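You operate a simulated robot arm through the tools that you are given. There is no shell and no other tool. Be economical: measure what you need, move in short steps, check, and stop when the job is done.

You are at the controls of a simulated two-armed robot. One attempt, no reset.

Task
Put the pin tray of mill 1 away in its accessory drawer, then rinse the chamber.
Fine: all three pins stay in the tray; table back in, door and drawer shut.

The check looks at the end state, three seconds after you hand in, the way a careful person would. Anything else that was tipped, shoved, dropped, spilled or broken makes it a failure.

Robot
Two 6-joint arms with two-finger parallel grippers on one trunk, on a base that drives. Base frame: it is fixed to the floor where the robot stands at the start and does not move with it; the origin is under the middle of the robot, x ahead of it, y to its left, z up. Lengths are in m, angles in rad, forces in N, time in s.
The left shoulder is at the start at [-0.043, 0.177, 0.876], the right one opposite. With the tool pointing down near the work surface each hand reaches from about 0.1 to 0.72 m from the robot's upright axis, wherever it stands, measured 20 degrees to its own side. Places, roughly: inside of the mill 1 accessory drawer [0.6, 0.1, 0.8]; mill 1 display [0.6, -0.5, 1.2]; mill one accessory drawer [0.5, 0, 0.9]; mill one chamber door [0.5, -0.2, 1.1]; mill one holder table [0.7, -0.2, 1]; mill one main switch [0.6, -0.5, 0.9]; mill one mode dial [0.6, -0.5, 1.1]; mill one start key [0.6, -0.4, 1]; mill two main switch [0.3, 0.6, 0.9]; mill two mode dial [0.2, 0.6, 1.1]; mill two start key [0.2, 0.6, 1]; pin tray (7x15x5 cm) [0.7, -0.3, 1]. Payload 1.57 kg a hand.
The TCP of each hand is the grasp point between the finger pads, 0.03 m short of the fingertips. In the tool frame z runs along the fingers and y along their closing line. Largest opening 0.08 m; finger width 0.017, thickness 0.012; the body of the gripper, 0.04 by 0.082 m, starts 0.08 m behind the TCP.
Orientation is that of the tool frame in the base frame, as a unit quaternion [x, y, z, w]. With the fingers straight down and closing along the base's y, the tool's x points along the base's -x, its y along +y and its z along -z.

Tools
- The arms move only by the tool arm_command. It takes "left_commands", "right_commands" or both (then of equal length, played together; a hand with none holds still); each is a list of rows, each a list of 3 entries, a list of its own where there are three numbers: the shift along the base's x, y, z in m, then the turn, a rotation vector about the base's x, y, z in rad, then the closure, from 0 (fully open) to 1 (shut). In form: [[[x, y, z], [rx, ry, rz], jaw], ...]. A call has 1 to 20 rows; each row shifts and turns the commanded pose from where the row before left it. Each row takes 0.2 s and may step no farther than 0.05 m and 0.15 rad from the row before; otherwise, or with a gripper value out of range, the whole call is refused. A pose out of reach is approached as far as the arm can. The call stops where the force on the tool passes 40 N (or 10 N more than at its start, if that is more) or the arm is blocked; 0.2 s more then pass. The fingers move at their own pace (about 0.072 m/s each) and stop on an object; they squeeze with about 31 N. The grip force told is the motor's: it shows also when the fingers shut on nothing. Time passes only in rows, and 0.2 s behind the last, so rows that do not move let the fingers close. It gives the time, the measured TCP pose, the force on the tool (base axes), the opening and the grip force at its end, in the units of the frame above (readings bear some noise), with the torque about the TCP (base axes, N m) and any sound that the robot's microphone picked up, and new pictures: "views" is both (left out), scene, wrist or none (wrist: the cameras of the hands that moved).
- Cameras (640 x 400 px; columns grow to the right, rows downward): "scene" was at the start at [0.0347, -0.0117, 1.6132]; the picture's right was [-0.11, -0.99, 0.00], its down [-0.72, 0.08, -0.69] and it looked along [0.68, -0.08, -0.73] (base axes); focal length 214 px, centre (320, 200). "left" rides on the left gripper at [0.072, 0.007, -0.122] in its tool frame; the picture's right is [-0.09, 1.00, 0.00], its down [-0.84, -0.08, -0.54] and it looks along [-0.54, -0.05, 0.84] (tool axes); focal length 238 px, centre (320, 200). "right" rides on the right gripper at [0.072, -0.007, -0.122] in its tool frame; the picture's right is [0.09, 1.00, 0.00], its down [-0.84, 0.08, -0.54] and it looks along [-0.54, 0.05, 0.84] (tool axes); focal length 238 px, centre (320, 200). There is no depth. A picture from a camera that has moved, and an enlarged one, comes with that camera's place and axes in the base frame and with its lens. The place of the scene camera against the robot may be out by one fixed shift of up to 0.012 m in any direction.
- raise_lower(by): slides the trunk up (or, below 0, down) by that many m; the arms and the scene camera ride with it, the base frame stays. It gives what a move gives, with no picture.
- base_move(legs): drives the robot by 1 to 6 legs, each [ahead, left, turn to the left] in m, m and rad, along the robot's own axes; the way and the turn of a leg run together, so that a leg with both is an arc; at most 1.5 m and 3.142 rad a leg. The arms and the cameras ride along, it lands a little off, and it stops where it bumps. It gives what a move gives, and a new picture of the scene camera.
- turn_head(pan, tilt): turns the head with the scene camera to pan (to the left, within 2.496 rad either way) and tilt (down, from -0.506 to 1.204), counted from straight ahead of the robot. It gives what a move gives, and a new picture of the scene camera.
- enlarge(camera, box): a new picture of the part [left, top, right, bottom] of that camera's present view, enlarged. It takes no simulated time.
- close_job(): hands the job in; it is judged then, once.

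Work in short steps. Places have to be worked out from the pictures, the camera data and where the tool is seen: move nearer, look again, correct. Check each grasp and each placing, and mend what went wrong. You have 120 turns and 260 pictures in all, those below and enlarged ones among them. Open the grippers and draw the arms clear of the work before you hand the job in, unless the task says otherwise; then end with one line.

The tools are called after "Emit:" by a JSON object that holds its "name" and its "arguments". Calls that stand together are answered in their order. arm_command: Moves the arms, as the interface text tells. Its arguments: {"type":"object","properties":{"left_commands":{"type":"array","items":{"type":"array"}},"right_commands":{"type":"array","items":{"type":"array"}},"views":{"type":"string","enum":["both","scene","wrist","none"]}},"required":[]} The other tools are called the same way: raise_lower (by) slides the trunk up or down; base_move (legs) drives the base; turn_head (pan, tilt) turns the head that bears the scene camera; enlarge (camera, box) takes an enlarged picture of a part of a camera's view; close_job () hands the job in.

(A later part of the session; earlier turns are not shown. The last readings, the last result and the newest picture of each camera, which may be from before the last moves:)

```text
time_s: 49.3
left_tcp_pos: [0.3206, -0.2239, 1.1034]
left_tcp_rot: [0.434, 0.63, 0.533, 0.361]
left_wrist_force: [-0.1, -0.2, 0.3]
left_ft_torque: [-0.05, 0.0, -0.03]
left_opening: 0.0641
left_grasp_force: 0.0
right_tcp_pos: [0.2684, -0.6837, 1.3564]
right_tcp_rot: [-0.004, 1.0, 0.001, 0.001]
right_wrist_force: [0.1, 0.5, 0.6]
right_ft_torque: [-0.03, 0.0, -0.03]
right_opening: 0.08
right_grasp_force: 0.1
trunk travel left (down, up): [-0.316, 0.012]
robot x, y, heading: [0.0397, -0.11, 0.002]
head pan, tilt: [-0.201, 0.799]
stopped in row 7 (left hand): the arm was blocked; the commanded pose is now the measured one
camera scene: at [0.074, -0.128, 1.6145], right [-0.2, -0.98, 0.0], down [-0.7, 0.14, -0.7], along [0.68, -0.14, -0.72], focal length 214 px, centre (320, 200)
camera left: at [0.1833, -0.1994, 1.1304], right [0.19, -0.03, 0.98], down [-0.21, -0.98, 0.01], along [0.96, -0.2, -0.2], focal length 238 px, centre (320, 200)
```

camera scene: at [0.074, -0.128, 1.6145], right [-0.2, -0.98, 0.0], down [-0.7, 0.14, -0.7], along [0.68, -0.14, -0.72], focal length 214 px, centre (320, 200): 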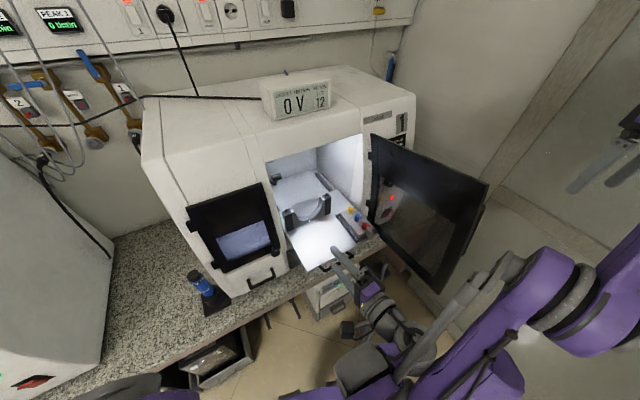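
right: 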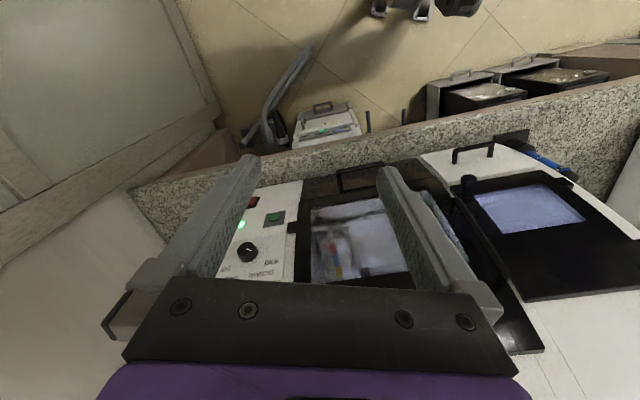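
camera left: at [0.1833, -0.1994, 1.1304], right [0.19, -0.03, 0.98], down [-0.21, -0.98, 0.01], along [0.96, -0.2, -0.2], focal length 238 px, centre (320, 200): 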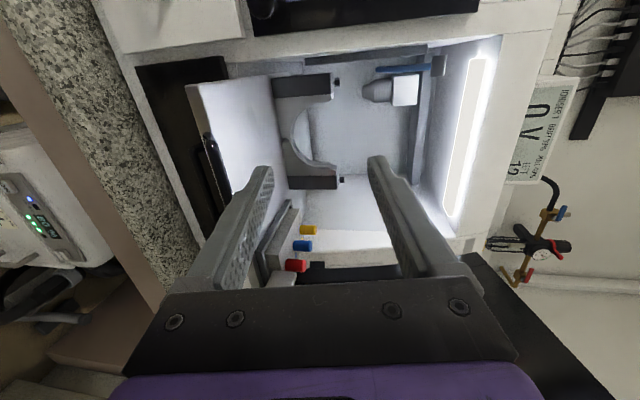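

Next the drawer. I tip the left hand to point down with jaws opening along the drawer's pull direction, moving left in front of the drawer.

Emit:
{"name": "arm_command", "arguments": {"left_commands": [[[0.0, 0.024, 0.01], [-0.039, 0.134, 0], 0.2], [[0.0, 0.024, 0.01], [-0.039, 0.134, 0], 0.2], [[0.0, 0.024, 0.01], [-0.039, 0.134, 0], 0.2], [[0.004, 0.024, 0.01], [-0.039, 0.134, 0], 0.2], [[0.004, 0.024, 0.0], [-0.039, 0.134, 0], 0.2], [[0.004, 0.024, 0], [-0.039, 0.134, 0], 0.2], [[0.004, 0.024, 0], [-0.039, 0.134, 0], 0.2], [[0.004, 0.024, 0], [-0.039, 0.134, 0], 0.2], [[0.004, 0.024, 0], [-0.039, 0.134, 0], 0.2], [[0.004, 0.02, 0], [-0.039, 0.134, 0], 0.2]], "views": "both"}}

```text
time_s: 51.5
left_tcp_pos: [0.349, 0.0135, 1.1445]
left_tcp_rot: [0.598, 0.8, 0.026, -0.033]
left_wrist_force: [0.2, 0.0, 0.1]
left_ft_torque: [-0.02, 0.0, 0.03]
left_opening: 0.0639
left_grasp_force: 0.0
right_tcp_pos: [0.2692, -0.682, 1.3552]
right_tcp_rot: [-0.005, 1.0, 0.0, 0.0]
right_wrist_force: [-0.1, -0.6, -0.6]
right_ft_torque: [0.0, 0.03, -0.02]
right_opening: 0.08
right_grasp_force: 0.1
trunk travel left (down, up): [-0.316, 0.012]
robot x, y, heading: [0.0393, -0.108, 0.005]
head pan, tilt: [-0.201, 0.799]
camera scene: at [0.0749, -0.1273, 1.6145], right [-0.2, -0.98, 0.0], down [-0.7, 0.14, -0.7], along [0.68, -0.14, -0.72], focal length 214 px, centre (320, 200)
camera left: at [0.3374, 0.0736, 1.2705], right [0.98, 0.2, -0.01], down [0.18, -0.87, 0.47], along [0.09, -0.46, -0.88], focal length 238 px, centre (320, 200)
```

scene: 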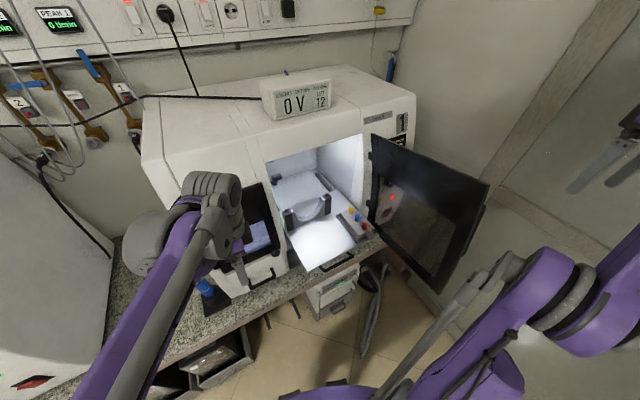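
left: 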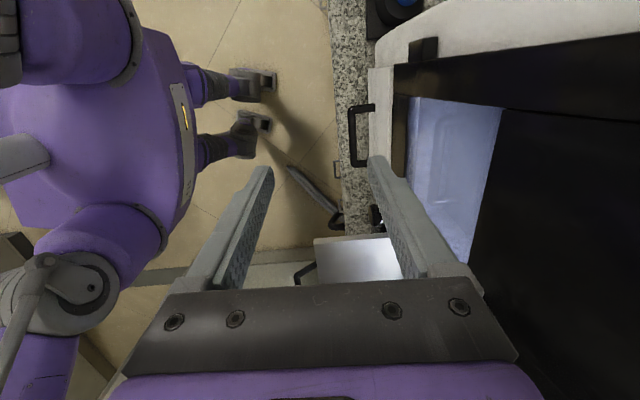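

I need the bar height accurately; enlarge both views around the drawer handle.

Emit:
{"name": "enlarge", "arguments": {"camera": "scene", "box": [200, 240, 310, 310]}}

Emit:
{"name": "enlarge", "arguments": {"camera": "left", "box": [290, 60, 450, 260]}}

```text
5.71 times, centred on (255, 275) of scene
camera zoom: at [0.0749, -0.1273, 1.6145], right [-0.2, -0.98, 0.0], down [-0.7, 0.14, -0.7], along [0.68, -0.14, -0.72], focal length 1226 px, centre (691, -229)
```

zoom: 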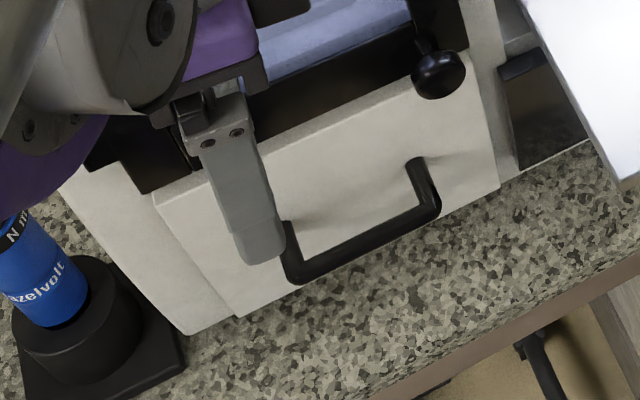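

```text
2.00 times, centred on (370, 160) of left
camera zoom: at [0.3374, 0.0736, 1.2705], right [0.98, 0.2, -0.01], down [0.18, -0.87, 0.47], along [0.09, -0.46, -0.88], focal length 477 px, centre (220, 280)
```

zoom: 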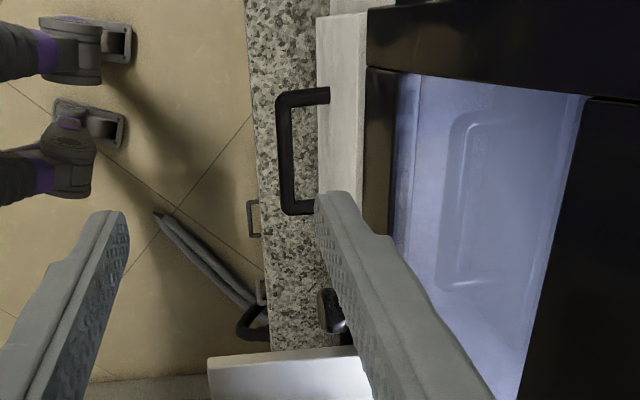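

Bar at ≈[.406,-.004,.897], gap to the face ≈2 cm. I tilt the hand slightly so its body clears the small door, half-close and descend over the bar.

Emit:
{"name": "arm_command", "arguments": {"left_commands": [[[0.015, -0.007, -0.02], [0.028, -0.096, 0], 0.5], [[0.014, -0.007, -0.03], [0.028, -0.096, 0], 0.5], [[0.014, -0.0075, -0.03], [0, 0, 0], 0.5], [[0, 0, -0.03], [0, 0, 0], 0.5], [[0, 0, -0.02], [0, 0, 0], 0.5]], "views": "wrist"}}

Emit:
{"name": "enlarge", "arguments": {"camera": "left", "box": [230, 60, 430, 290]}}

Emit:
{"name": "enlarge", "arguments": {"camera": "scene", "box": [200, 220, 310, 310]}}

```text
time_s: 52.7
left_tcp_pos: [0.3921, -0.0096, 1.013]
left_tcp_rot: [0.59, 0.8, 0.107, 0.027]
left_wrist_force: [0.0, 0.0, 0.7]
left_ft_torque: [0.0, -0.02, 0.02]
left_opening: 0.0401
left_grasp_force: 0.2
right_tcp_pos: [0.2676, -0.6823, 1.3559]
right_tcp_rot: [-0.004, 1.0, 0.0, 0.0]
right_wrist_force: [-1.0, 0.9, -0.6]
right_ft_torque: [0.01, -0.03, 0.01]
right_opening: 0.08
right_grasp_force: 0.0
trunk travel left (down, up): [-0.316, 0.012]
robot x, y, heading: [0.0438, -0.1083, 0.002]
head pan, tilt: [-0.201, 0.799]
camera left: at [0.3538, 0.0434, 1.1389], right [0.96, 0.19, 0.19], down [0.09, -0.89, 0.44], along [0.26, -0.41, -0.87], focal length 238 px, centre (320, 200)
```

left: 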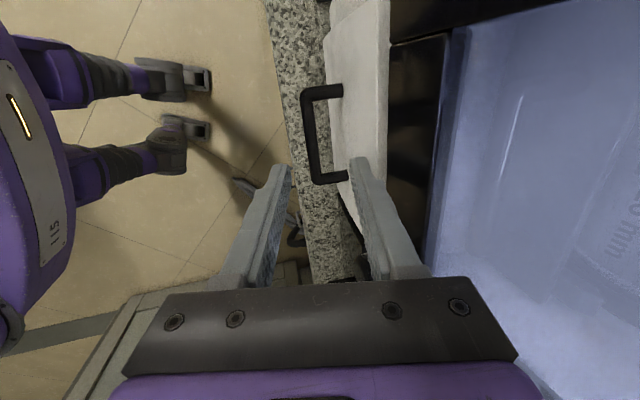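

```text
1.74 times, centred on (330, 175) of left
camera zoom: at [0.3538, 0.0434, 1.1389], right [0.96, 0.19, 0.19], down [0.09, -0.89, 0.44], along [0.26, -0.41, -0.87], focal length 414 px, centre (303, 244)
```

zoom: 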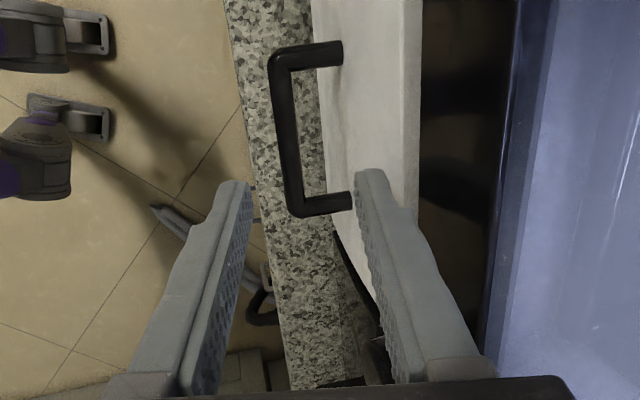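

```text
4.44 times, centred on (255, 265) of scene
camera zoom: at [0.0738, -0.1275, 1.6145], right [-0.2, -0.98, 0.0], down [-0.7, 0.14, -0.7], along [0.68, -0.14, -0.72], focal length 953 px, centre (609, -89)
```

zoom: 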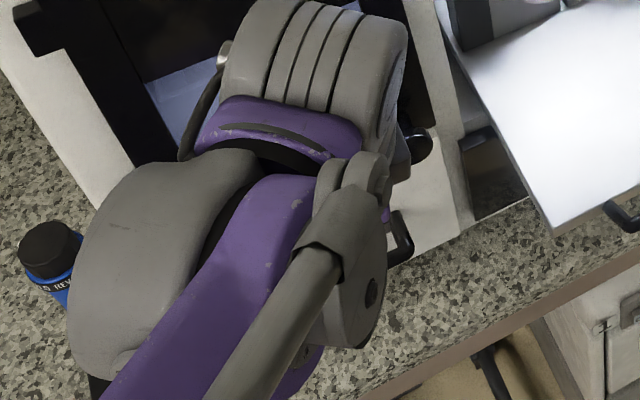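

The bar line matches. I descend the rest in small steps.

Emit:
{"name": "arm_command", "arguments": {"left_commands": [[[0, 0, -0.03], [0, 0, 0], 0.5], [[0, 0, -0.025], [0, 0, 0], 0.5], [[0, 0, -0.015], [0, 0, 0], 0.5], [[0, 0, -0.012], [0, 0, 0], 0.5], [[0, 0, -0.012], [0, 0, 0], 0.5], [[0, 0, -0.01], [0, 0, 0], 0.5]], "views": "wrist"}}

```text
time_s: 54.1
left_tcp_pos: [0.3921, -0.0093, 0.9099]
left_tcp_rot: [0.59, 0.8, 0.106, 0.027]
left_wrist_force: [0.2, 0.1, 0.4]
left_ft_torque: [0.01, 0.03, -0.01]
left_opening: 0.0398
left_grasp_force: 0.0
right_tcp_pos: [0.2679, -0.6836, 1.3557]
right_tcp_rot: [-0.004, 1.0, 0.0, 0.0]
right_wrist_force: [-0.2, -0.5, 0.0]
right_ft_torque: [-0.03, 0.04, 0.01]
right_opening: 0.0801
right_grasp_force: 0.0
trunk travel left (down, up): [-0.316, 0.012]
robot x, y, heading: [0.038, -0.1063, 0.005]
head pan, tilt: [-0.201, 0.799]
camera left: at [0.355, 0.0443, 1.0344], right [0.96, 0.19, 0.19], down [0.09, -0.89, 0.44], along [0.26, -0.41, -0.87], focal length 238 px, centre (320, 200)
```

left: 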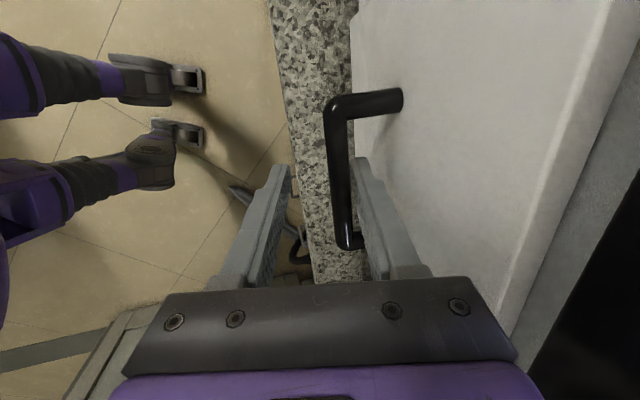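

Bar is between the fingers without contact. I close and pull gently along -n.

Emit:
{"name": "arm_command", "arguments": {"left_commands": [[[0, 0, 0], [0, 0, 0], 0.8], [[0, 0, 0], [0, 0, 0], 1], [[0, 0, 0], [0, 0, 0], 1], [[-0.01, -0.003, 0], [0, 0, 0], 1], [[-0.014, -0.0043, 0], [0, 0, 0], 1], [[-0.014, -0.0043, 0], [0, 0, 0], 1]], "views": "wrist"}}

```text
time_s: 55.5
left_tcp_pos: [0.3538, -0.0218, 0.9083]
left_tcp_rot: [0.59, 0.8, 0.107, 0.027]
left_wrist_force: [-0.1, -2.2, -5.4]
left_ft_torque: [-0.03, -0.05, 0.51]
left_opening: 0.0121
left_grasp_force: 29.4
right_tcp_pos: [0.2668, -0.6833, 1.3561]
right_tcp_rot: [-0.005, 1.0, 0.0, 0.0]
right_wrist_force: [-0.4, -0.4, -0.5]
right_ft_torque: [-0.02, 0.01, 0.03]
right_opening: 0.0802
right_grasp_force: 0.0
trunk travel left (down, up): [-0.316, 0.012]
robot x, y, heading: [0.0387, -0.1084, 0.001]
head pan, tilt: [-0.201, 0.799]
camera left: at [0.3163, 0.0321, 1.0343], right [0.96, 0.19, 0.19], down [0.09, -0.89, 0.44], along [0.26, -0.41, -0.87], focal length 238 px, centre (320, 200)
```

left: 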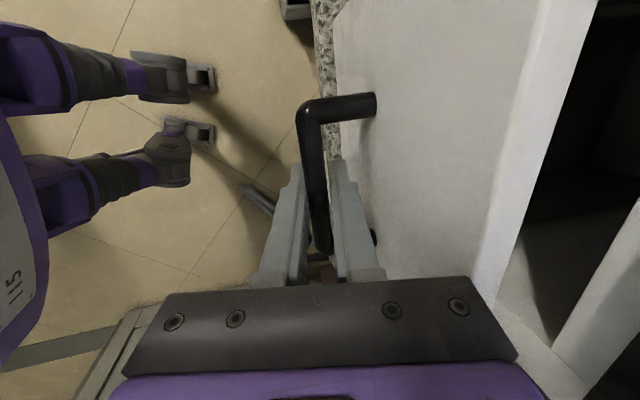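

The drawer slides smoothly. Keep pulling.

Emit:
{"name": "arm_command", "arguments": {"left_commands": [[[-0.014, -0.0043, 0], [0, 0, 0], 1], [[-0.019, -0.0058, 0], [0, 0, 0], 1], [[-0.019, -0.0058, 0], [0, 0, 0], 1], [[-0.019, -0.0058, 0], [0, 0, 0], 1], [[-0.019, -0.0058, 0], [0, 0, 0], 1], [[-0.015, -0.0045, 0], [0, 0, 0], 1]], "views": "both"}}

```text
time_s: 56.9
left_tcp_pos: [0.2494, -0.0558, 0.9087]
left_tcp_rot: [0.59, 0.8, 0.106, 0.027]
left_wrist_force: [3.5, -13.6, -11.0]
left_ft_torque: [-0.36, -0.22, 0.4]
left_opening: 0.0121
left_grasp_force: 29.3
right_tcp_pos: [0.2674, -0.6854, 1.3544]
right_tcp_rot: [-0.004, 1.0, 0.001, 0.0]
right_wrist_force: [0.3, -0.3, -0.3]
right_ft_torque: [-0.01, -0.02, 0.02]
right_opening: 0.08
right_grasp_force: 0.1
trunk travel left (down, up): [-0.316, 0.012]
robot x, y, heading: [0.0389, -0.108, 0.007]
head pan, tilt: [-0.201, 0.799]
camera scene: at [0.0743, -0.1294, 1.6144], right [-0.2, -0.98, 0.0], down [-0.7, 0.14, -0.7], along [0.68, -0.14, -0.72], focal length 214 px, centre (320, 200)
camera left: at [0.212, -0.0012, 1.0343], right [0.96, 0.19, 0.19], down [0.09, -0.89, 0.44], along [0.26, -0.41, -0.87], focal length 238 px, centre (320, 200)
```

scene: 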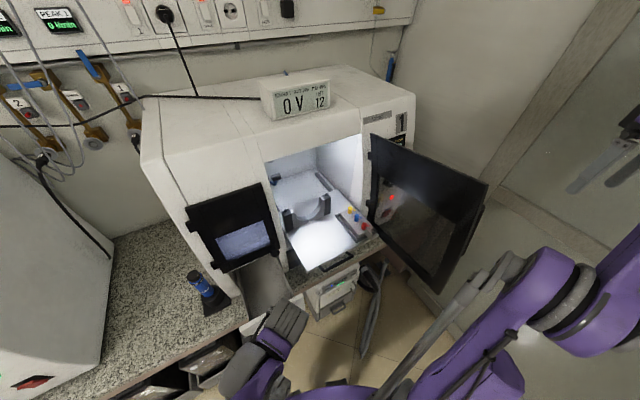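
left: 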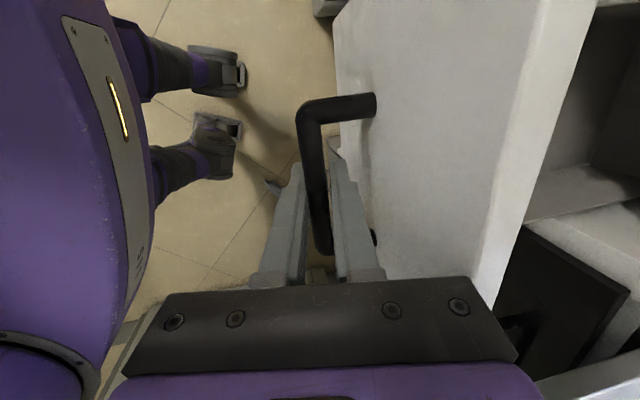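

Open ~15 cm. A little more (2.5 cm), keeping clear of my torso.

Emit:
{"name": "arm_command", "arguments": {"left_commands": [[[-0.008, -0.004, 0.0], [0, 0, 0], 1], [[-0.01, -0.004, 0], [0, 0, 0], 1], [[-0.008, -0.003, 0], [0, 0, 0], 1]], "views": "none"}}

Emit:
{"name": "arm_command", "arguments": {"left_commands": [[[0, 0, 0], [0, 0, 0], 0.8], [[0, 0, 0], [0, 0, 0], 0.5], [[0, 0, 0.03], [0, 0, 0], 0.5], [[0, 0, 0.05], [0, 0, 0], 0.3], [[0, 0, 0.05], [0, 0, 0], 0], [[0, 0.0, 0.05], [0, 0, 0], 0], [[0.02, 0.02, 0.04], [0, 0, 0], 0]], "views": "both"}}

```text
time_s: 57.7
left_tcp_pos: [0.2225, -0.064, 0.9097]
left_tcp_rot: [0.59, 0.8, 0.107, 0.026]
left_wrist_force: [0.3, -1.9, -12.9]
left_ft_torque: [-0.03, -0.06, 0.49]
left_opening: 0.0121
left_grasp_force: 29.7
right_tcp_pos: [0.2684, -0.6841, 1.3553]
right_tcp_rot: [-0.004, 1.0, 0.001, 0.0]
right_wrist_force: [-0.1, 0.0, 0.4]
right_ft_torque: [0.02, 0.0, 0.01]
right_opening: 0.08
right_grasp_force: 0.1
trunk travel left (down, up): [-0.316, 0.012]
robot x, y, heading: [0.0358, -0.1084, 0.0]
head pan, tilt: [-0.201, 0.799]
```

```text
time_s: 59.3
left_tcp_pos: [0.2431, -0.045, 1.1294]
left_tcp_rot: [0.59, 0.8, 0.107, 0.027]
left_wrist_force: [-0.4, 0.5, 0.1]
left_ft_torque: [0.0, -0.01, 0.02]
left_opening: 0.08
left_grasp_force: 0.0
right_tcp_pos: [0.2679, -0.6837, 1.3565]
right_tcp_rot: [-0.004, 1.0, -0.001, -0.001]
right_wrist_force: [-0.2, -0.3, -1.0]
right_ft_torque: [0.0, -0.02, -0.03]
right_opening: 0.08
right_grasp_force: 0.1
trunk travel left (down, up): [-0.316, 0.012]
robot x, y, heading: [0.0379, -0.1103, 0.002]
head pan, tilt: [-0.201, 0.799]
camera scene: at [0.0737, -0.1276, 1.6145], right [-0.2, -0.98, 0.0], down [-0.7, 0.14, -0.7], along [0.68, -0.14, -0.72], focal length 214 px, centre (320, 200)
camera left: at [0.2056, 0.009, 1.2558], right [0.96, 0.19, 0.19], down [0.09, -0.89, 0.44], along [0.26, -0.41, -0.88], focal length 238 px, centre (320, 200)
```

scene: 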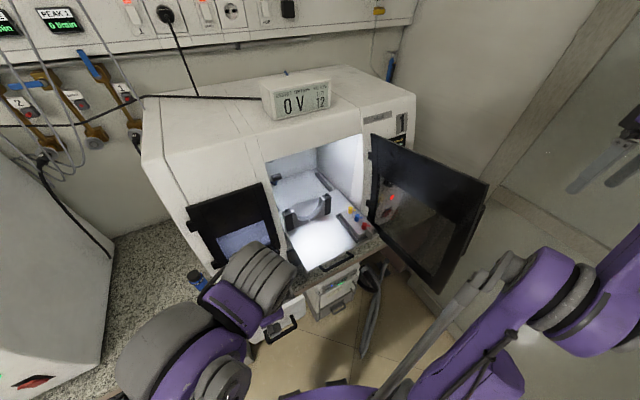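
left: 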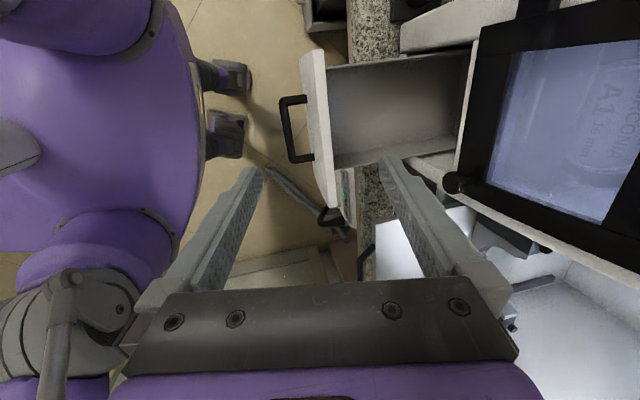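

Drawer is open and empty. Now I inspect the tray closely: move the left hand up over the table, yawing the jaws across the tray's width.

Emit:
{"name": "arm_command", "arguments": {"left_commands": [[[0.01, -0.01, 0.02], [0, 0, 0.143], 0], [[0.015, -0.02, 0.02], [0, 0, 0.143], 0], [[0.015, -0.02, 0.02], [0, 0, 0.143], 0], [[0.015, -0.02, 0.01], [0, 0, 0.143], 0], [[0.015, -0.02, 0], [0, 0, 0.143], 0], [[0.015, -0.02, 0], [0, 0, 0.143], 0], [[0.015, -0.02, 0], [0, 0, 0.143], 0], [[0.015, -0.02, 0], [0, 0, 0.143], 0], [[0.015, -0.02, 0], [0, 0, 0.143], 0], [[0.015, -0.02, 0], [0, 0, 0.143], 0], [[0.01, -0.02, 0], [0, 0, 0.143], 0]], "views": "both"}}

Emit:
{"name": "enlarge", "arguments": {"camera": "left", "box": [180, 40, 420, 290]}}

```text
time_s: 61.7
left_tcp_pos: [0.3997, -0.2544, 1.1986]
left_tcp_rot: [-0.151, 0.982, 0.095, -0.056]
left_wrist_force: [-0.4, 0.2, 0.3]
left_ft_torque: [0.02, -0.02, 0.0]
left_opening: 0.0798
left_grasp_force: 0.0
right_tcp_pos: [0.2686, -0.6838, 1.356]
right_tcp_rot: [-0.004, 1.0, 0.0, 0.0]
right_wrist_force: [0.7, 0.0, 0.1]
right_ft_torque: [0.02, 0.01, -0.02]
right_opening: 0.08
right_grasp_force: 0.0
trunk travel left (down, up): [-0.316, 0.012]
robot x, y, heading: [0.0397, -0.1096, 0.006]
head pan, tilt: [-0.201, 0.799]
camera scene: at [0.0743, -0.1282, 1.6145], right [-0.2, -0.98, 0.0], down [-0.7, 0.14, -0.7], along [0.68, -0.14, -0.72], focal length 214 px, centre (320, 200)
camera left: at [0.3445, -0.2903, 1.3246], right [-0.2, 0.96, 0.19], down [0.89, 0.09, 0.44], along [0.41, 0.26, -0.87], focal length 238 px, centre (320, 200)
```

scene: 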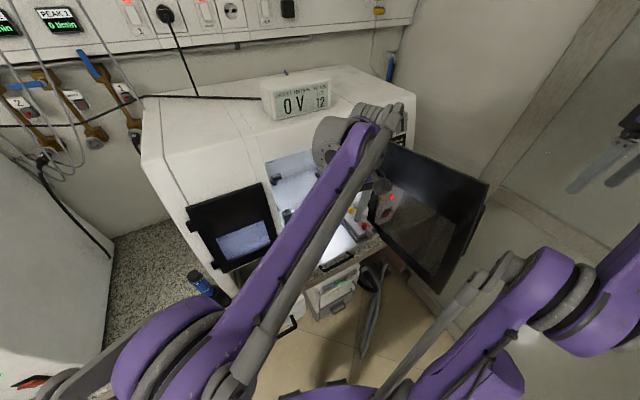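
left: 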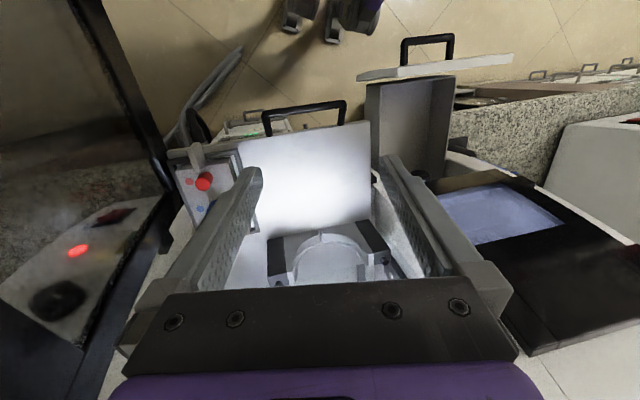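

```text
1.60 times, centred on (300, 165) of left
camera zoom: at [0.3445, -0.2903, 1.3246], right [-0.2, 0.96, 0.19], down [0.89, 0.09, 0.44], along [0.41, 0.26, -0.87], focal length 381 px, centre (352, 256)
```

zoom: 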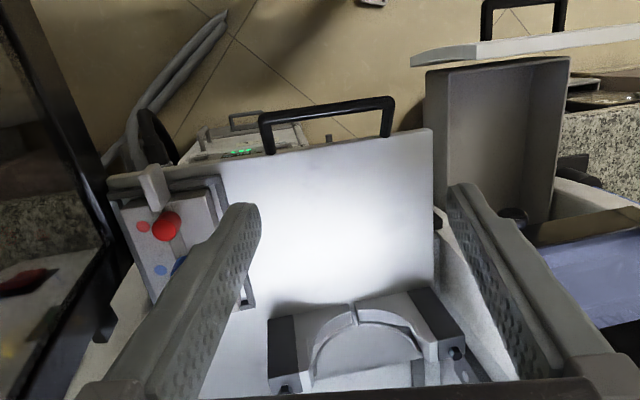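

I level the hand and shift right to look at the tray itself.

Emit:
{"name": "arm_command", "arguments": {"left_commands": [[[0.005, -0.025, 0], [-0.085, -0.07, 0], 0], [[0.005, -0.025, 0], [-0.085, -0.07, 0], 0], [[0.005, -0.025, -0.02], [0, 0, 0], 0], [[0.0, -0.0, -0.02], [0, 0, 0], 0]], "views": "wrist"}}

Emit:
{"name": "enlarge", "arguments": {"camera": "left", "box": [200, 60, 400, 280]}}

```text
time_s: 62.7
left_tcp_pos: [0.4134, -0.329, 1.1597]
left_tcp_rot: [-0.15, 0.989, 0.0, 0.0]
left_wrist_force: [1.2, 0.3, 0.5]
left_ft_torque: [-0.01, 0.03, 0.01]
left_opening: 0.08
left_grasp_force: 0.0
right_tcp_pos: [0.2669, -0.6818, 1.3565]
right_tcp_rot: [-0.004, 1.0, 0.0, 0.001]
right_wrist_force: [-0.2, 0.4, 0.0]
right_ft_torque: [-0.02, -0.01, -0.02]
right_opening: 0.0801
right_grasp_force: 0.0
trunk travel left (down, up): [-0.316, 0.012]
robot x, y, heading: [0.0389, -0.1074, 0.002]
head pan, tilt: [-0.201, 0.799]
camera left: at [0.3406, -0.3437, 1.2797], right [-0.21, 0.98, 0.0], down [0.82, 0.17, 0.54], along [0.53, 0.11, -0.84], focal length 238 px, centre (320, 200)
```

left: 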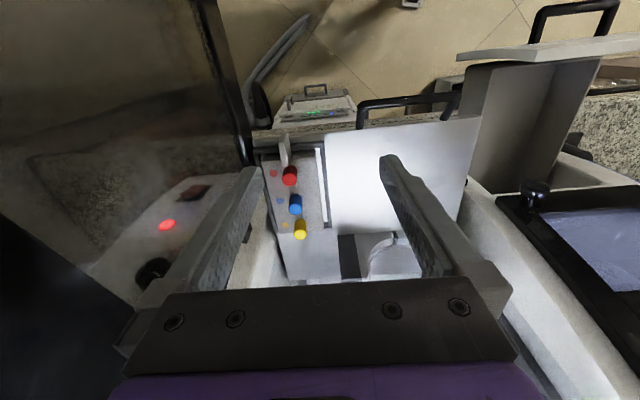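

```text
1.82 times, centred on (300, 170) of left
camera zoom: at [0.3406, -0.3437, 1.2797], right [-0.21, 0.98, 0.0], down [0.82, 0.17, 0.54], along [0.53, 0.11, -0.84], focal length 433 px, centre (356, 254)
```

zoom: 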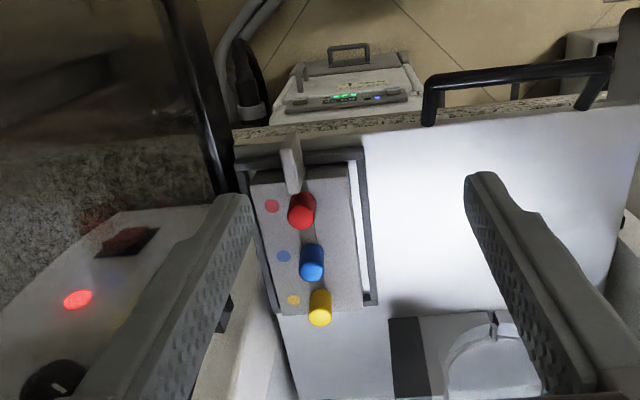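

The tray block is ≈.062×.107 m with centre ≈[.50,-.341], sitting in a low rim with a front tab; jaws across its width are feasible. I move above it in small steps and look again.

Emit:
{"name": "arm_command", "arguments": {"left_commands": [[[0.02, -0.003, 0], [0, 0, 0], 0], [[0.02, -0.003, 0], [0, 0, 0], 0], [[0.02, -0.003, -0.015], [0, 0, 0], 0], [[0.015, -0.002, -0.02], [0, 0, 0], 0], [[0.007, 0, -0.015], [0, 0, 0], 0]], "views": "both"}}

Emit:
{"name": "enlarge", "arguments": {"camera": "left", "box": [200, 60, 440, 290]}}

Emit:
{"name": "enlarge", "arguments": {"camera": "scene", "box": [310, 160, 410, 260]}}

```text
time_s: 63.9
left_tcp_pos: [0.4945, -0.3406, 1.1092]
left_tcp_rot: [-0.15, 0.989, 0.0, 0.0]
left_wrist_force: [0.9, -0.6, 0.7]
left_ft_torque: [0.03, -0.01, 0.01]
left_opening: 0.0803
left_grasp_force: 0.2
right_tcp_pos: [0.2665, -0.6835, 1.3569]
right_tcp_rot: [-0.005, 1.0, -0.001, 0.001]
right_wrist_force: [-0.2, 0.4, -0.5]
right_ft_torque: [0.03, 0.0, 0.02]
right_opening: 0.0802
right_grasp_force: 0.1
trunk travel left (down, up): [-0.316, 0.012]
robot x, y, heading: [0.0388, -0.1112, 0.006]
head pan, tilt: [-0.201, 0.799]
camera scene: at [0.0737, -0.1273, 1.6145], right [-0.2, -0.98, 0.0], down [-0.7, 0.14, -0.7], along [0.68, -0.14, -0.72], focal length 214 px, centre (320, 200)
camera left: at [0.4235, -0.3545, 1.2299], right [-0.21, 0.98, 0.0], down [0.82, 0.17, 0.54], along [0.53, 0.11, -0.84], focal length 238 px, centre (320, 200)
```

scene: 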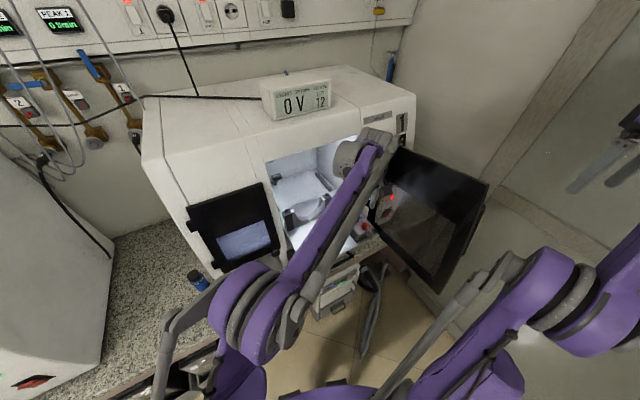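
left: 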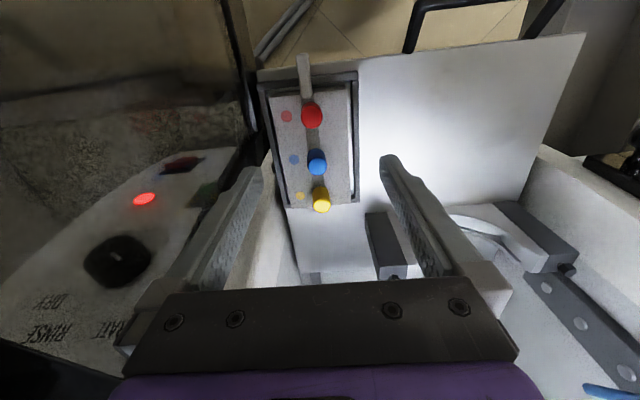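

```text
1.74 times, centred on (320, 175) of left
camera zoom: at [0.4235, -0.3545, 1.2299], right [-0.21, 0.98, 0.0], down [0.82, 0.17, 0.54], along [0.53, 0.11, -0.84], focal length 414 px, centre (320, 244)
```

zoom: 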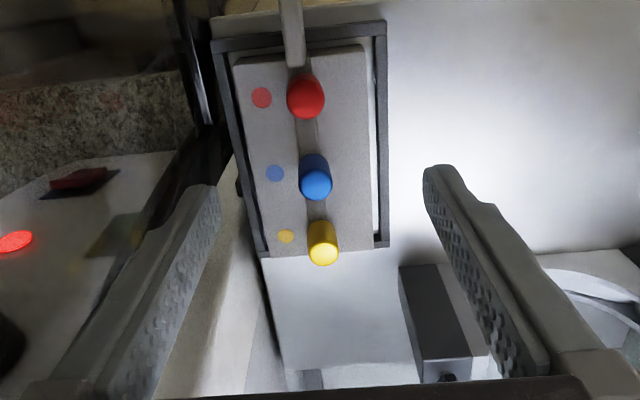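

```text
4.00 times, centred on (360, 210) of scene
camera zoom: at [0.0737, -0.1273, 1.6145], right [-0.2, -0.98, 0.0], down [-0.7, 0.14, -0.7], along [0.68, -0.14, -0.72], focal length 858 px, centre (160, 160)
```

zoom: 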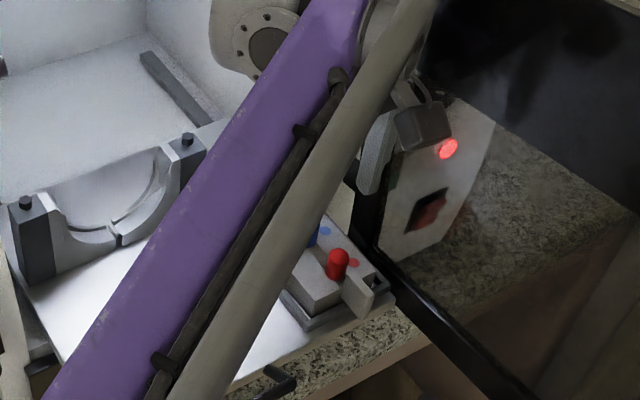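

Block centre ≈[.505,-.342], width .06; but the door hangs only ~95° open, right beside where the right finger must go. I'll nudge the door wider: bring the hand toward me at this height (above the pins), then push right with the open finger.

Emit:
{"name": "arm_command", "arguments": {"left_commands": [[[-0.035, -0.01, 0.02], [0, 0, 0], 0], [[-0.035, -0.01, 0.0], [0, 0, 0], 0], [[-0.035, -0.01, 0.0], [0, 0, 0], 0], [[0, -0.015, 0], [0, 0, 0], 0], [[0, -0.015, 0], [0, 0, 0], 0], [[0, -0.015, 0], [0, 0, 0], 0], [[0.0, -0.015, 0], [0, 0, 0], 0], [[0, -0.015, 0], [0, 0, 0], 0], [[0, -0.015, 0], [0, 0, 0], 0], [[0.0, -0.015, 0], [0, 0, 0], 0], [[0.0, -0.015, 0], [0, 0, 0], 0], [[0.0, -0.015, 0], [0, 0, 0], 0]], "views": "both"}}

```text
time_s: 66.5
left_tcp_pos: [0.3914, -0.483, 1.1312]
left_tcp_rot: [-0.156, 0.988, 0.008, 0.001]
left_wrist_force: [-6.7, 29.9, -1.4]
left_ft_torque: [0.22, 0.02, 0.38]
left_opening: 0.0526
left_grasp_force: 0.1
left hand out of reach, approached as far as the arm can: row 12
right_tcp_pos: [0.2666, -0.6779, 1.3578]
right_tcp_rot: [-0.005, 1.0, -0.001, 0.001]
right_wrist_force: [-1.0, -0.9, 0.8]
right_ft_torque: [0.05, -0.01, 0.01]
right_opening: 0.0801
right_grasp_force: 0.1
trunk travel left (down, up): [-0.316, 0.012]
robot x, y, heading: [0.0409, -0.1066, 0.007]
head pan, tilt: [-0.201, 0.799]
stopped in row 12 (left hand): the force on the tool passed its limit at 59 N (the readings are from after the stop); the commanded pose is now the measured one
camera scene: at [0.0711, -0.1219, 1.6145], right [-0.19, -0.98, 0.0], down [-0.7, 0.14, -0.7], along [0.69, -0.14, -0.72], focal length 214 px, centre (320, 200)
camera left: at [0.3198, -0.5, 1.252], right [-0.22, 0.98, 0.01], down [0.82, 0.17, 0.54], along [0.53, 0.13, -0.84], focal length 238 px, centre (320, 200)
```

scene: 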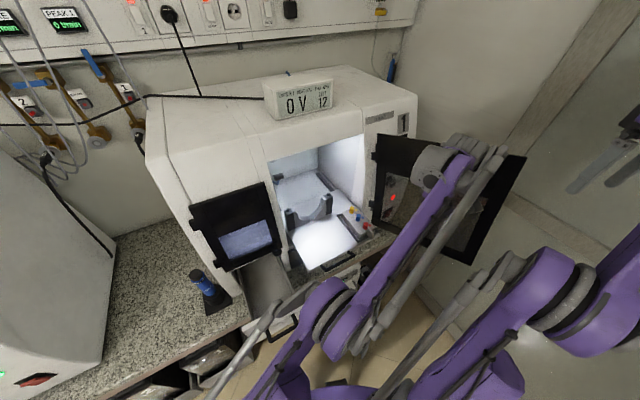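
left: 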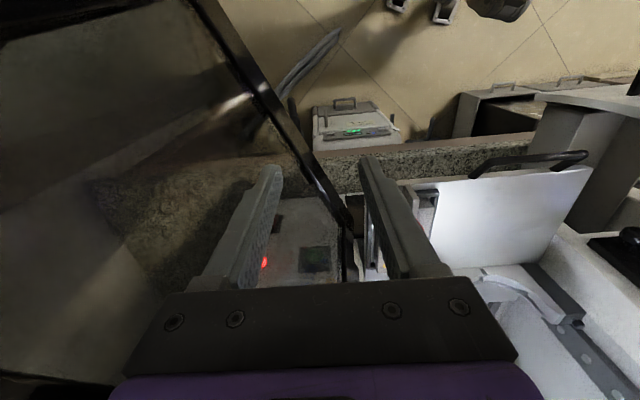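

Door now ~125° open and clear. I return above the tray.

Emit:
{"name": "arm_command", "arguments": {"left_commands": [[[0, 0.03, 0], [0, 0, 0], 0], [[0.01, 0.045, 0], [0, 0, 0], 0], [[0.03, 0.038, 0], [0.0, 0, 0], 0], [[0.035, 0.014, 0], [0, 0, 0], 0], [[0.035, 0.012, -0.015], [0, 0, 0], 0]], "views": "wrist"}}

Emit:
{"name": "enlarge", "arguments": {"camera": "left", "box": [200, 60, 440, 290]}}

Emit:
{"name": "enlarge", "arguments": {"camera": "scene", "box": [310, 150, 430, 260]}}

```text
time_s: 67.7
left_tcp_pos: [0.5023, -0.3495, 1.1134]
left_tcp_rot: [-0.154, 0.988, 0.005, 0.0]
left_wrist_force: [0.0, -1.2, 0.9]
left_ft_torque: [0.03, -0.02, 0.0]
left_opening: 0.0799
left_grasp_force: 0.1
right_tcp_pos: [0.2703, -0.6817, 1.3554]
right_tcp_rot: [-0.005, 1.0, 0.001, 0.0]
right_wrist_force: [0.4, 0.4, 0.5]
right_ft_torque: [0.0, 0.0, 0.0]
right_opening: 0.08
right_grasp_force: 0.0
trunk travel left (down, up): [-0.316, 0.012]
robot x, y, heading: [0.0371, -0.1058, 0.009]
head pan, tilt: [-0.201, 0.799]
camera left: at [0.4318, -0.3653, 1.2345], right [-0.21, 0.98, 0.01], down [0.82, 0.17, 0.54], along [0.53, 0.12, -0.84], focal length 238 px, centre (320, 200)
```

left: 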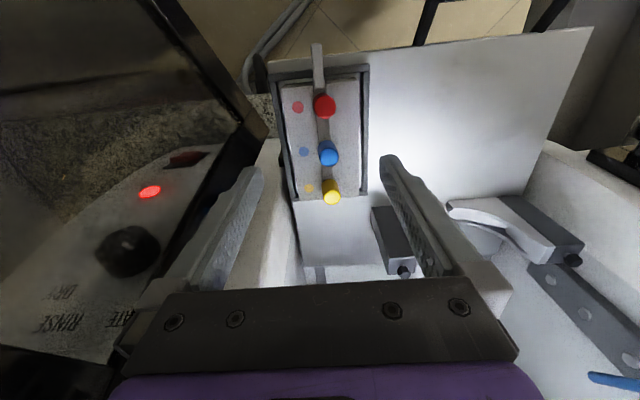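

```text
1.74 times, centred on (320, 175) of left
camera zoom: at [0.4318, -0.3653, 1.2345], right [-0.21, 0.98, 0.01], down [0.82, 0.17, 0.54], along [0.53, 0.12, -0.84], focal length 414 px, centre (320, 244)
```

zoom: 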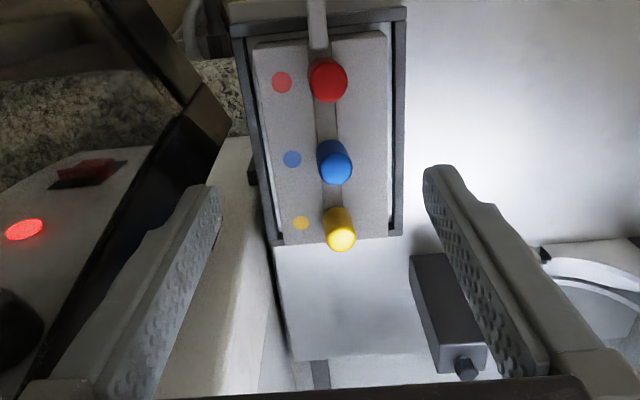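

```text
3.64 times, centred on (370, 205) of scene
camera zoom: at [0.0748, -0.1262, 1.6145], right [-0.19, -0.98, 0.0], down [-0.7, 0.14, -0.7], along [0.68, -0.14, -0.72], focal length 780 px, centre (138, 182)
```

zoom: 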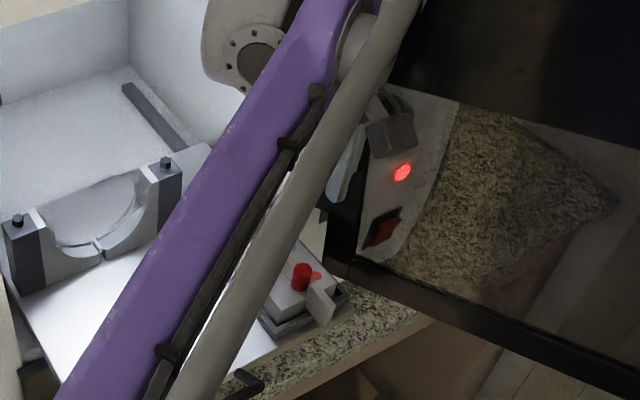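

I'm centred lengthwise on the blue pin; shift 6 mm left and descend near the tray.

Emit:
{"name": "arm_command", "arguments": {"left_commands": [[[-0.0015, 0.006, -0.01], [0, 0, 0], 0], [[0, 0, -0.015], [0, 0, 0], 0], [[0, 0, -0.015], [0, 0, 0], 0]], "views": "wrist"}}

Emit:
{"name": "enlarge", "arguments": {"camera": "left", "box": [200, 30, 440, 290]}}

```text
time_s: 68.5
left_tcp_pos: [0.5001, -0.3443, 1.0733]
left_tcp_rot: [-0.153, 0.988, 0.006, 0.0]
left_wrist_force: [0.2, -0.1, 0.7]
left_ft_torque: [0.0, -0.01, -0.02]
left_opening: 0.08
left_grasp_force: 0.1
right_tcp_pos: [0.2681, -0.6815, 1.3554]
right_tcp_rot: [-0.006, 1.0, 0.0, 0.001]
right_wrist_force: [0.4, 0.6, 0.8]
right_ft_torque: [0.01, -0.02, 0.02]
right_opening: 0.08
right_grasp_force: 0.1
trunk travel left (down, up): [-0.316, 0.012]
robot x, y, heading: [0.0376, -0.1081, 0.007]
head pan, tilt: [-0.201, 0.799]
camera left: at [0.4292, -0.36, 1.1945], right [-0.21, 0.98, 0.01], down [0.82, 0.17, 0.54], along [0.53, 0.12, -0.84], focal length 238 px, centre (320, 200)
```

left: 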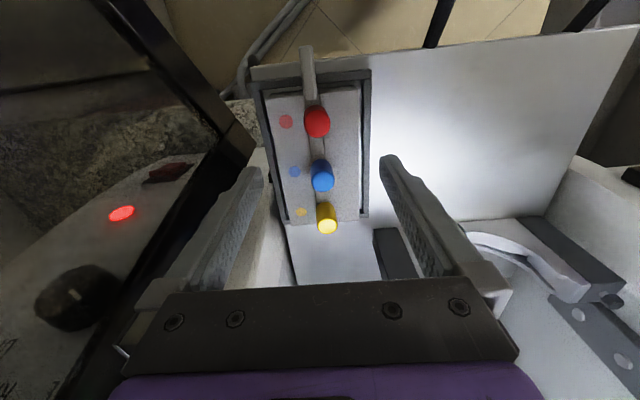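

```text
1.54 times, centred on (320, 160) of left
camera zoom: at [0.4292, -0.36, 1.1945], right [-0.21, 0.98, 0.01], down [0.82, 0.17, 0.54], along [0.53, 0.12, -0.84], focal length 367 px, centre (320, 262)
```

zoom: 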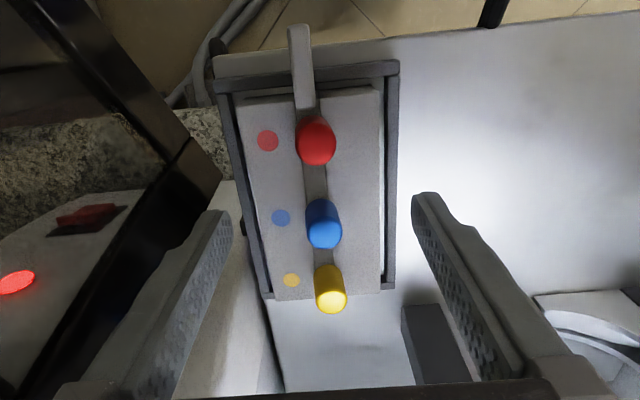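

Centred well. I descend in small steps to bring the tips beside the block, watching force.

Emit:
{"name": "arm_command", "arguments": {"left_commands": [[[0, 0, -0.008], [0, 0, 0], 0], [[0, 0, -0.007], [0, 0, 0], 0], [[0, 0, -0.006], [0, 0, 0], 0], [[0, 0, -0.004], [0, 0, 0], 0]], "views": "wrist"}}

Emit:
{"name": "enlarge", "arguments": {"camera": "left", "box": [200, 30, 440, 290]}}

Emit:
{"name": "enlarge", "arguments": {"camera": "scene", "box": [330, 170, 410, 250]}}

```text
time_s: 69.5
left_tcp_pos: [0.4996, -0.3447, 1.0487]
left_tcp_rot: [-0.153, 0.988, 0.005, 0.001]
left_wrist_force: [0.6, 0.0, 0.1]
left_ft_torque: [0.01, 0.03, 0.03]
left_opening: 0.0799
left_grasp_force: 0.2
right_tcp_pos: [0.2687, -0.6813, 1.3568]
right_tcp_rot: [-0.005, 1.0, 0.0, 0.0]
right_wrist_force: [-0.4, 0.6, -0.5]
right_ft_torque: [0.03, -0.02, 0.0]
right_opening: 0.0797
right_grasp_force: 0.0
trunk travel left (down, up): [-0.316, 0.012]
robot x, y, heading: [0.0422, -0.1094, 0.006]
head pan, tilt: [-0.201, 0.799]
camera left: at [0.4288, -0.3606, 1.1699], right [-0.21, 0.98, 0.01], down [0.82, 0.17, 0.54], along [0.53, 0.13, -0.84], focal length 238 px, centre (320, 200)
```

left: 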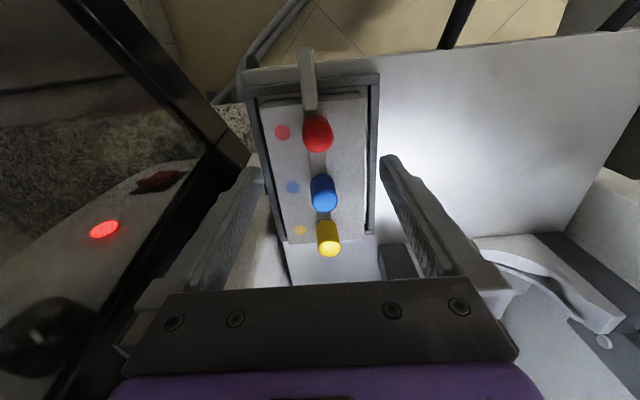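

```text
1.54 times, centred on (320, 160) of left
camera zoom: at [0.4288, -0.3606, 1.1699], right [-0.21, 0.98, 0.01], down [0.82, 0.17, 0.54], along [0.53, 0.13, -0.84], focal length 367 px, centre (320, 262)
```

zoom: 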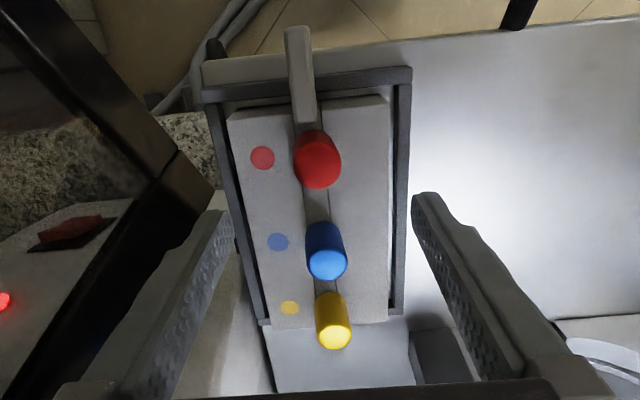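

```text
5.00 times, centred on (370, 210) of scene
camera zoom: at [0.0737, -0.1267, 1.6145], right [-0.19, -0.98, 0.0], down [-0.7, 0.14, -0.7], along [0.68, -0.14, -0.72], focal length 1072 px, centre (70, 150)
```

zoom: 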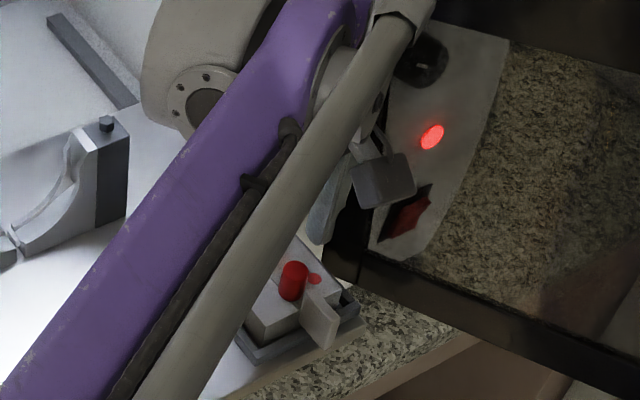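

Tips are beside the block with no contact. One more 4 mm probe down for better overlap, reading force.

Emit:
{"name": "arm_command", "arguments": {"left_commands": [[[0, 0, -0.002], [0, 0, 0], 0], [[0, 0, -0.002], [0, 0, 0], 0]], "views": "none"}}

```text
time_s: 70.1
left_tcp_pos: [0.5, -0.3445, 1.0444]
left_tcp_rot: [-0.152, 0.988, 0.006, 0.001]
left_wrist_force: [-0.3, -0.3, 0.1]
left_ft_torque: [-0.01, -0.01, 0.02]
left_opening: 0.0803
left_grasp_force: 0.0
right_tcp_pos: [0.2686, -0.6825, 1.3568]
right_tcp_rot: [-0.006, 1.0, 0.001, 0.002]
right_wrist_force: [-0.8, -0.4, 0.1]
right_ft_torque: [0.0, 0.01, -0.04]
right_opening: 0.0799
right_grasp_force: 0.0
trunk travel left (down, up): [-0.316, 0.012]
robot x, y, heading: [0.0398, -0.1091, 0.007]
head pan, tilt: [-0.201, 0.799]
```

No contact. I close slowly; stopping near 6 cm means the block, larger means the rim.

Emit:
{"name": "arm_command", "arguments": {"left_commands": [[[0, 0, 0], [0, 0, 0], 0.1], [[0, 0, 0], [0, 0, 0], 0.15], [[0, 0, 0], [0, 0, 0], 0.2], [[0, 0, 0], [0, 0, 0], 0.3], [[0, 0, 0], [0, 0, 0], 0.5], [[0, 0, 0], [0, 0, 0], 0.7]], "views": "wrist"}}

Emit:
{"name": "enlarge", "arguments": {"camera": "left", "box": [200, 30, 440, 290]}}

```text
time_s: 71.5
left_tcp_pos: [0.5007, -0.345, 1.0454]
left_tcp_rot: [-0.154, 0.988, 0.005, -0.001]
left_wrist_force: [0.9, -1.1, 0.7]
left_ft_torque: [-0.02, -0.04, -0.02]
left_opening: 0.0635
left_grasp_force: 30.9
right_tcp_pos: [0.2691, -0.6828, 1.3569]
right_tcp_rot: [-0.005, 1.0, 0.001, 0.0]
right_wrist_force: [0.0, 0.3, 0.7]
right_ft_torque: [0.02, -0.01, 0.01]
right_opening: 0.0799
right_grasp_force: 0.1
trunk travel left (down, up): [-0.316, 0.012]
robot x, y, heading: [0.0393, -0.1097, 0.003]
head pan, tilt: [-0.201, 0.799]
camera left: at [0.4291, -0.3607, 1.1661], right [-0.21, 0.98, 0.01], down [0.82, 0.17, 0.54], along [0.53, 0.13, -0.84], focal length 238 px, centre (320, 200)
```

left: 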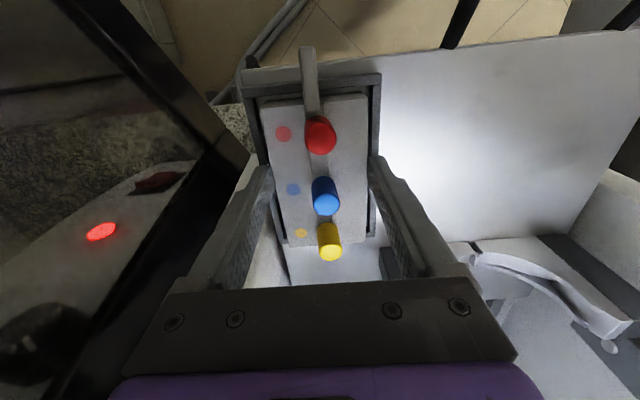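

```text
1.54 times, centred on (320, 160) of left
camera zoom: at [0.4291, -0.3607, 1.1661], right [-0.21, 0.98, 0.01], down [0.82, 0.17, 0.54], along [0.53, 0.13, -0.84], focal length 367 px, centre (320, 262)
```

zoom: 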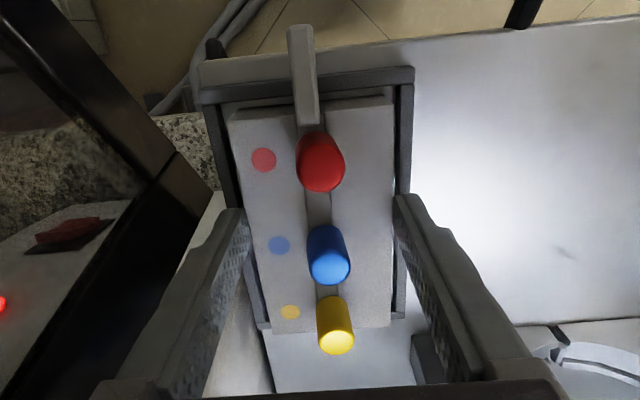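

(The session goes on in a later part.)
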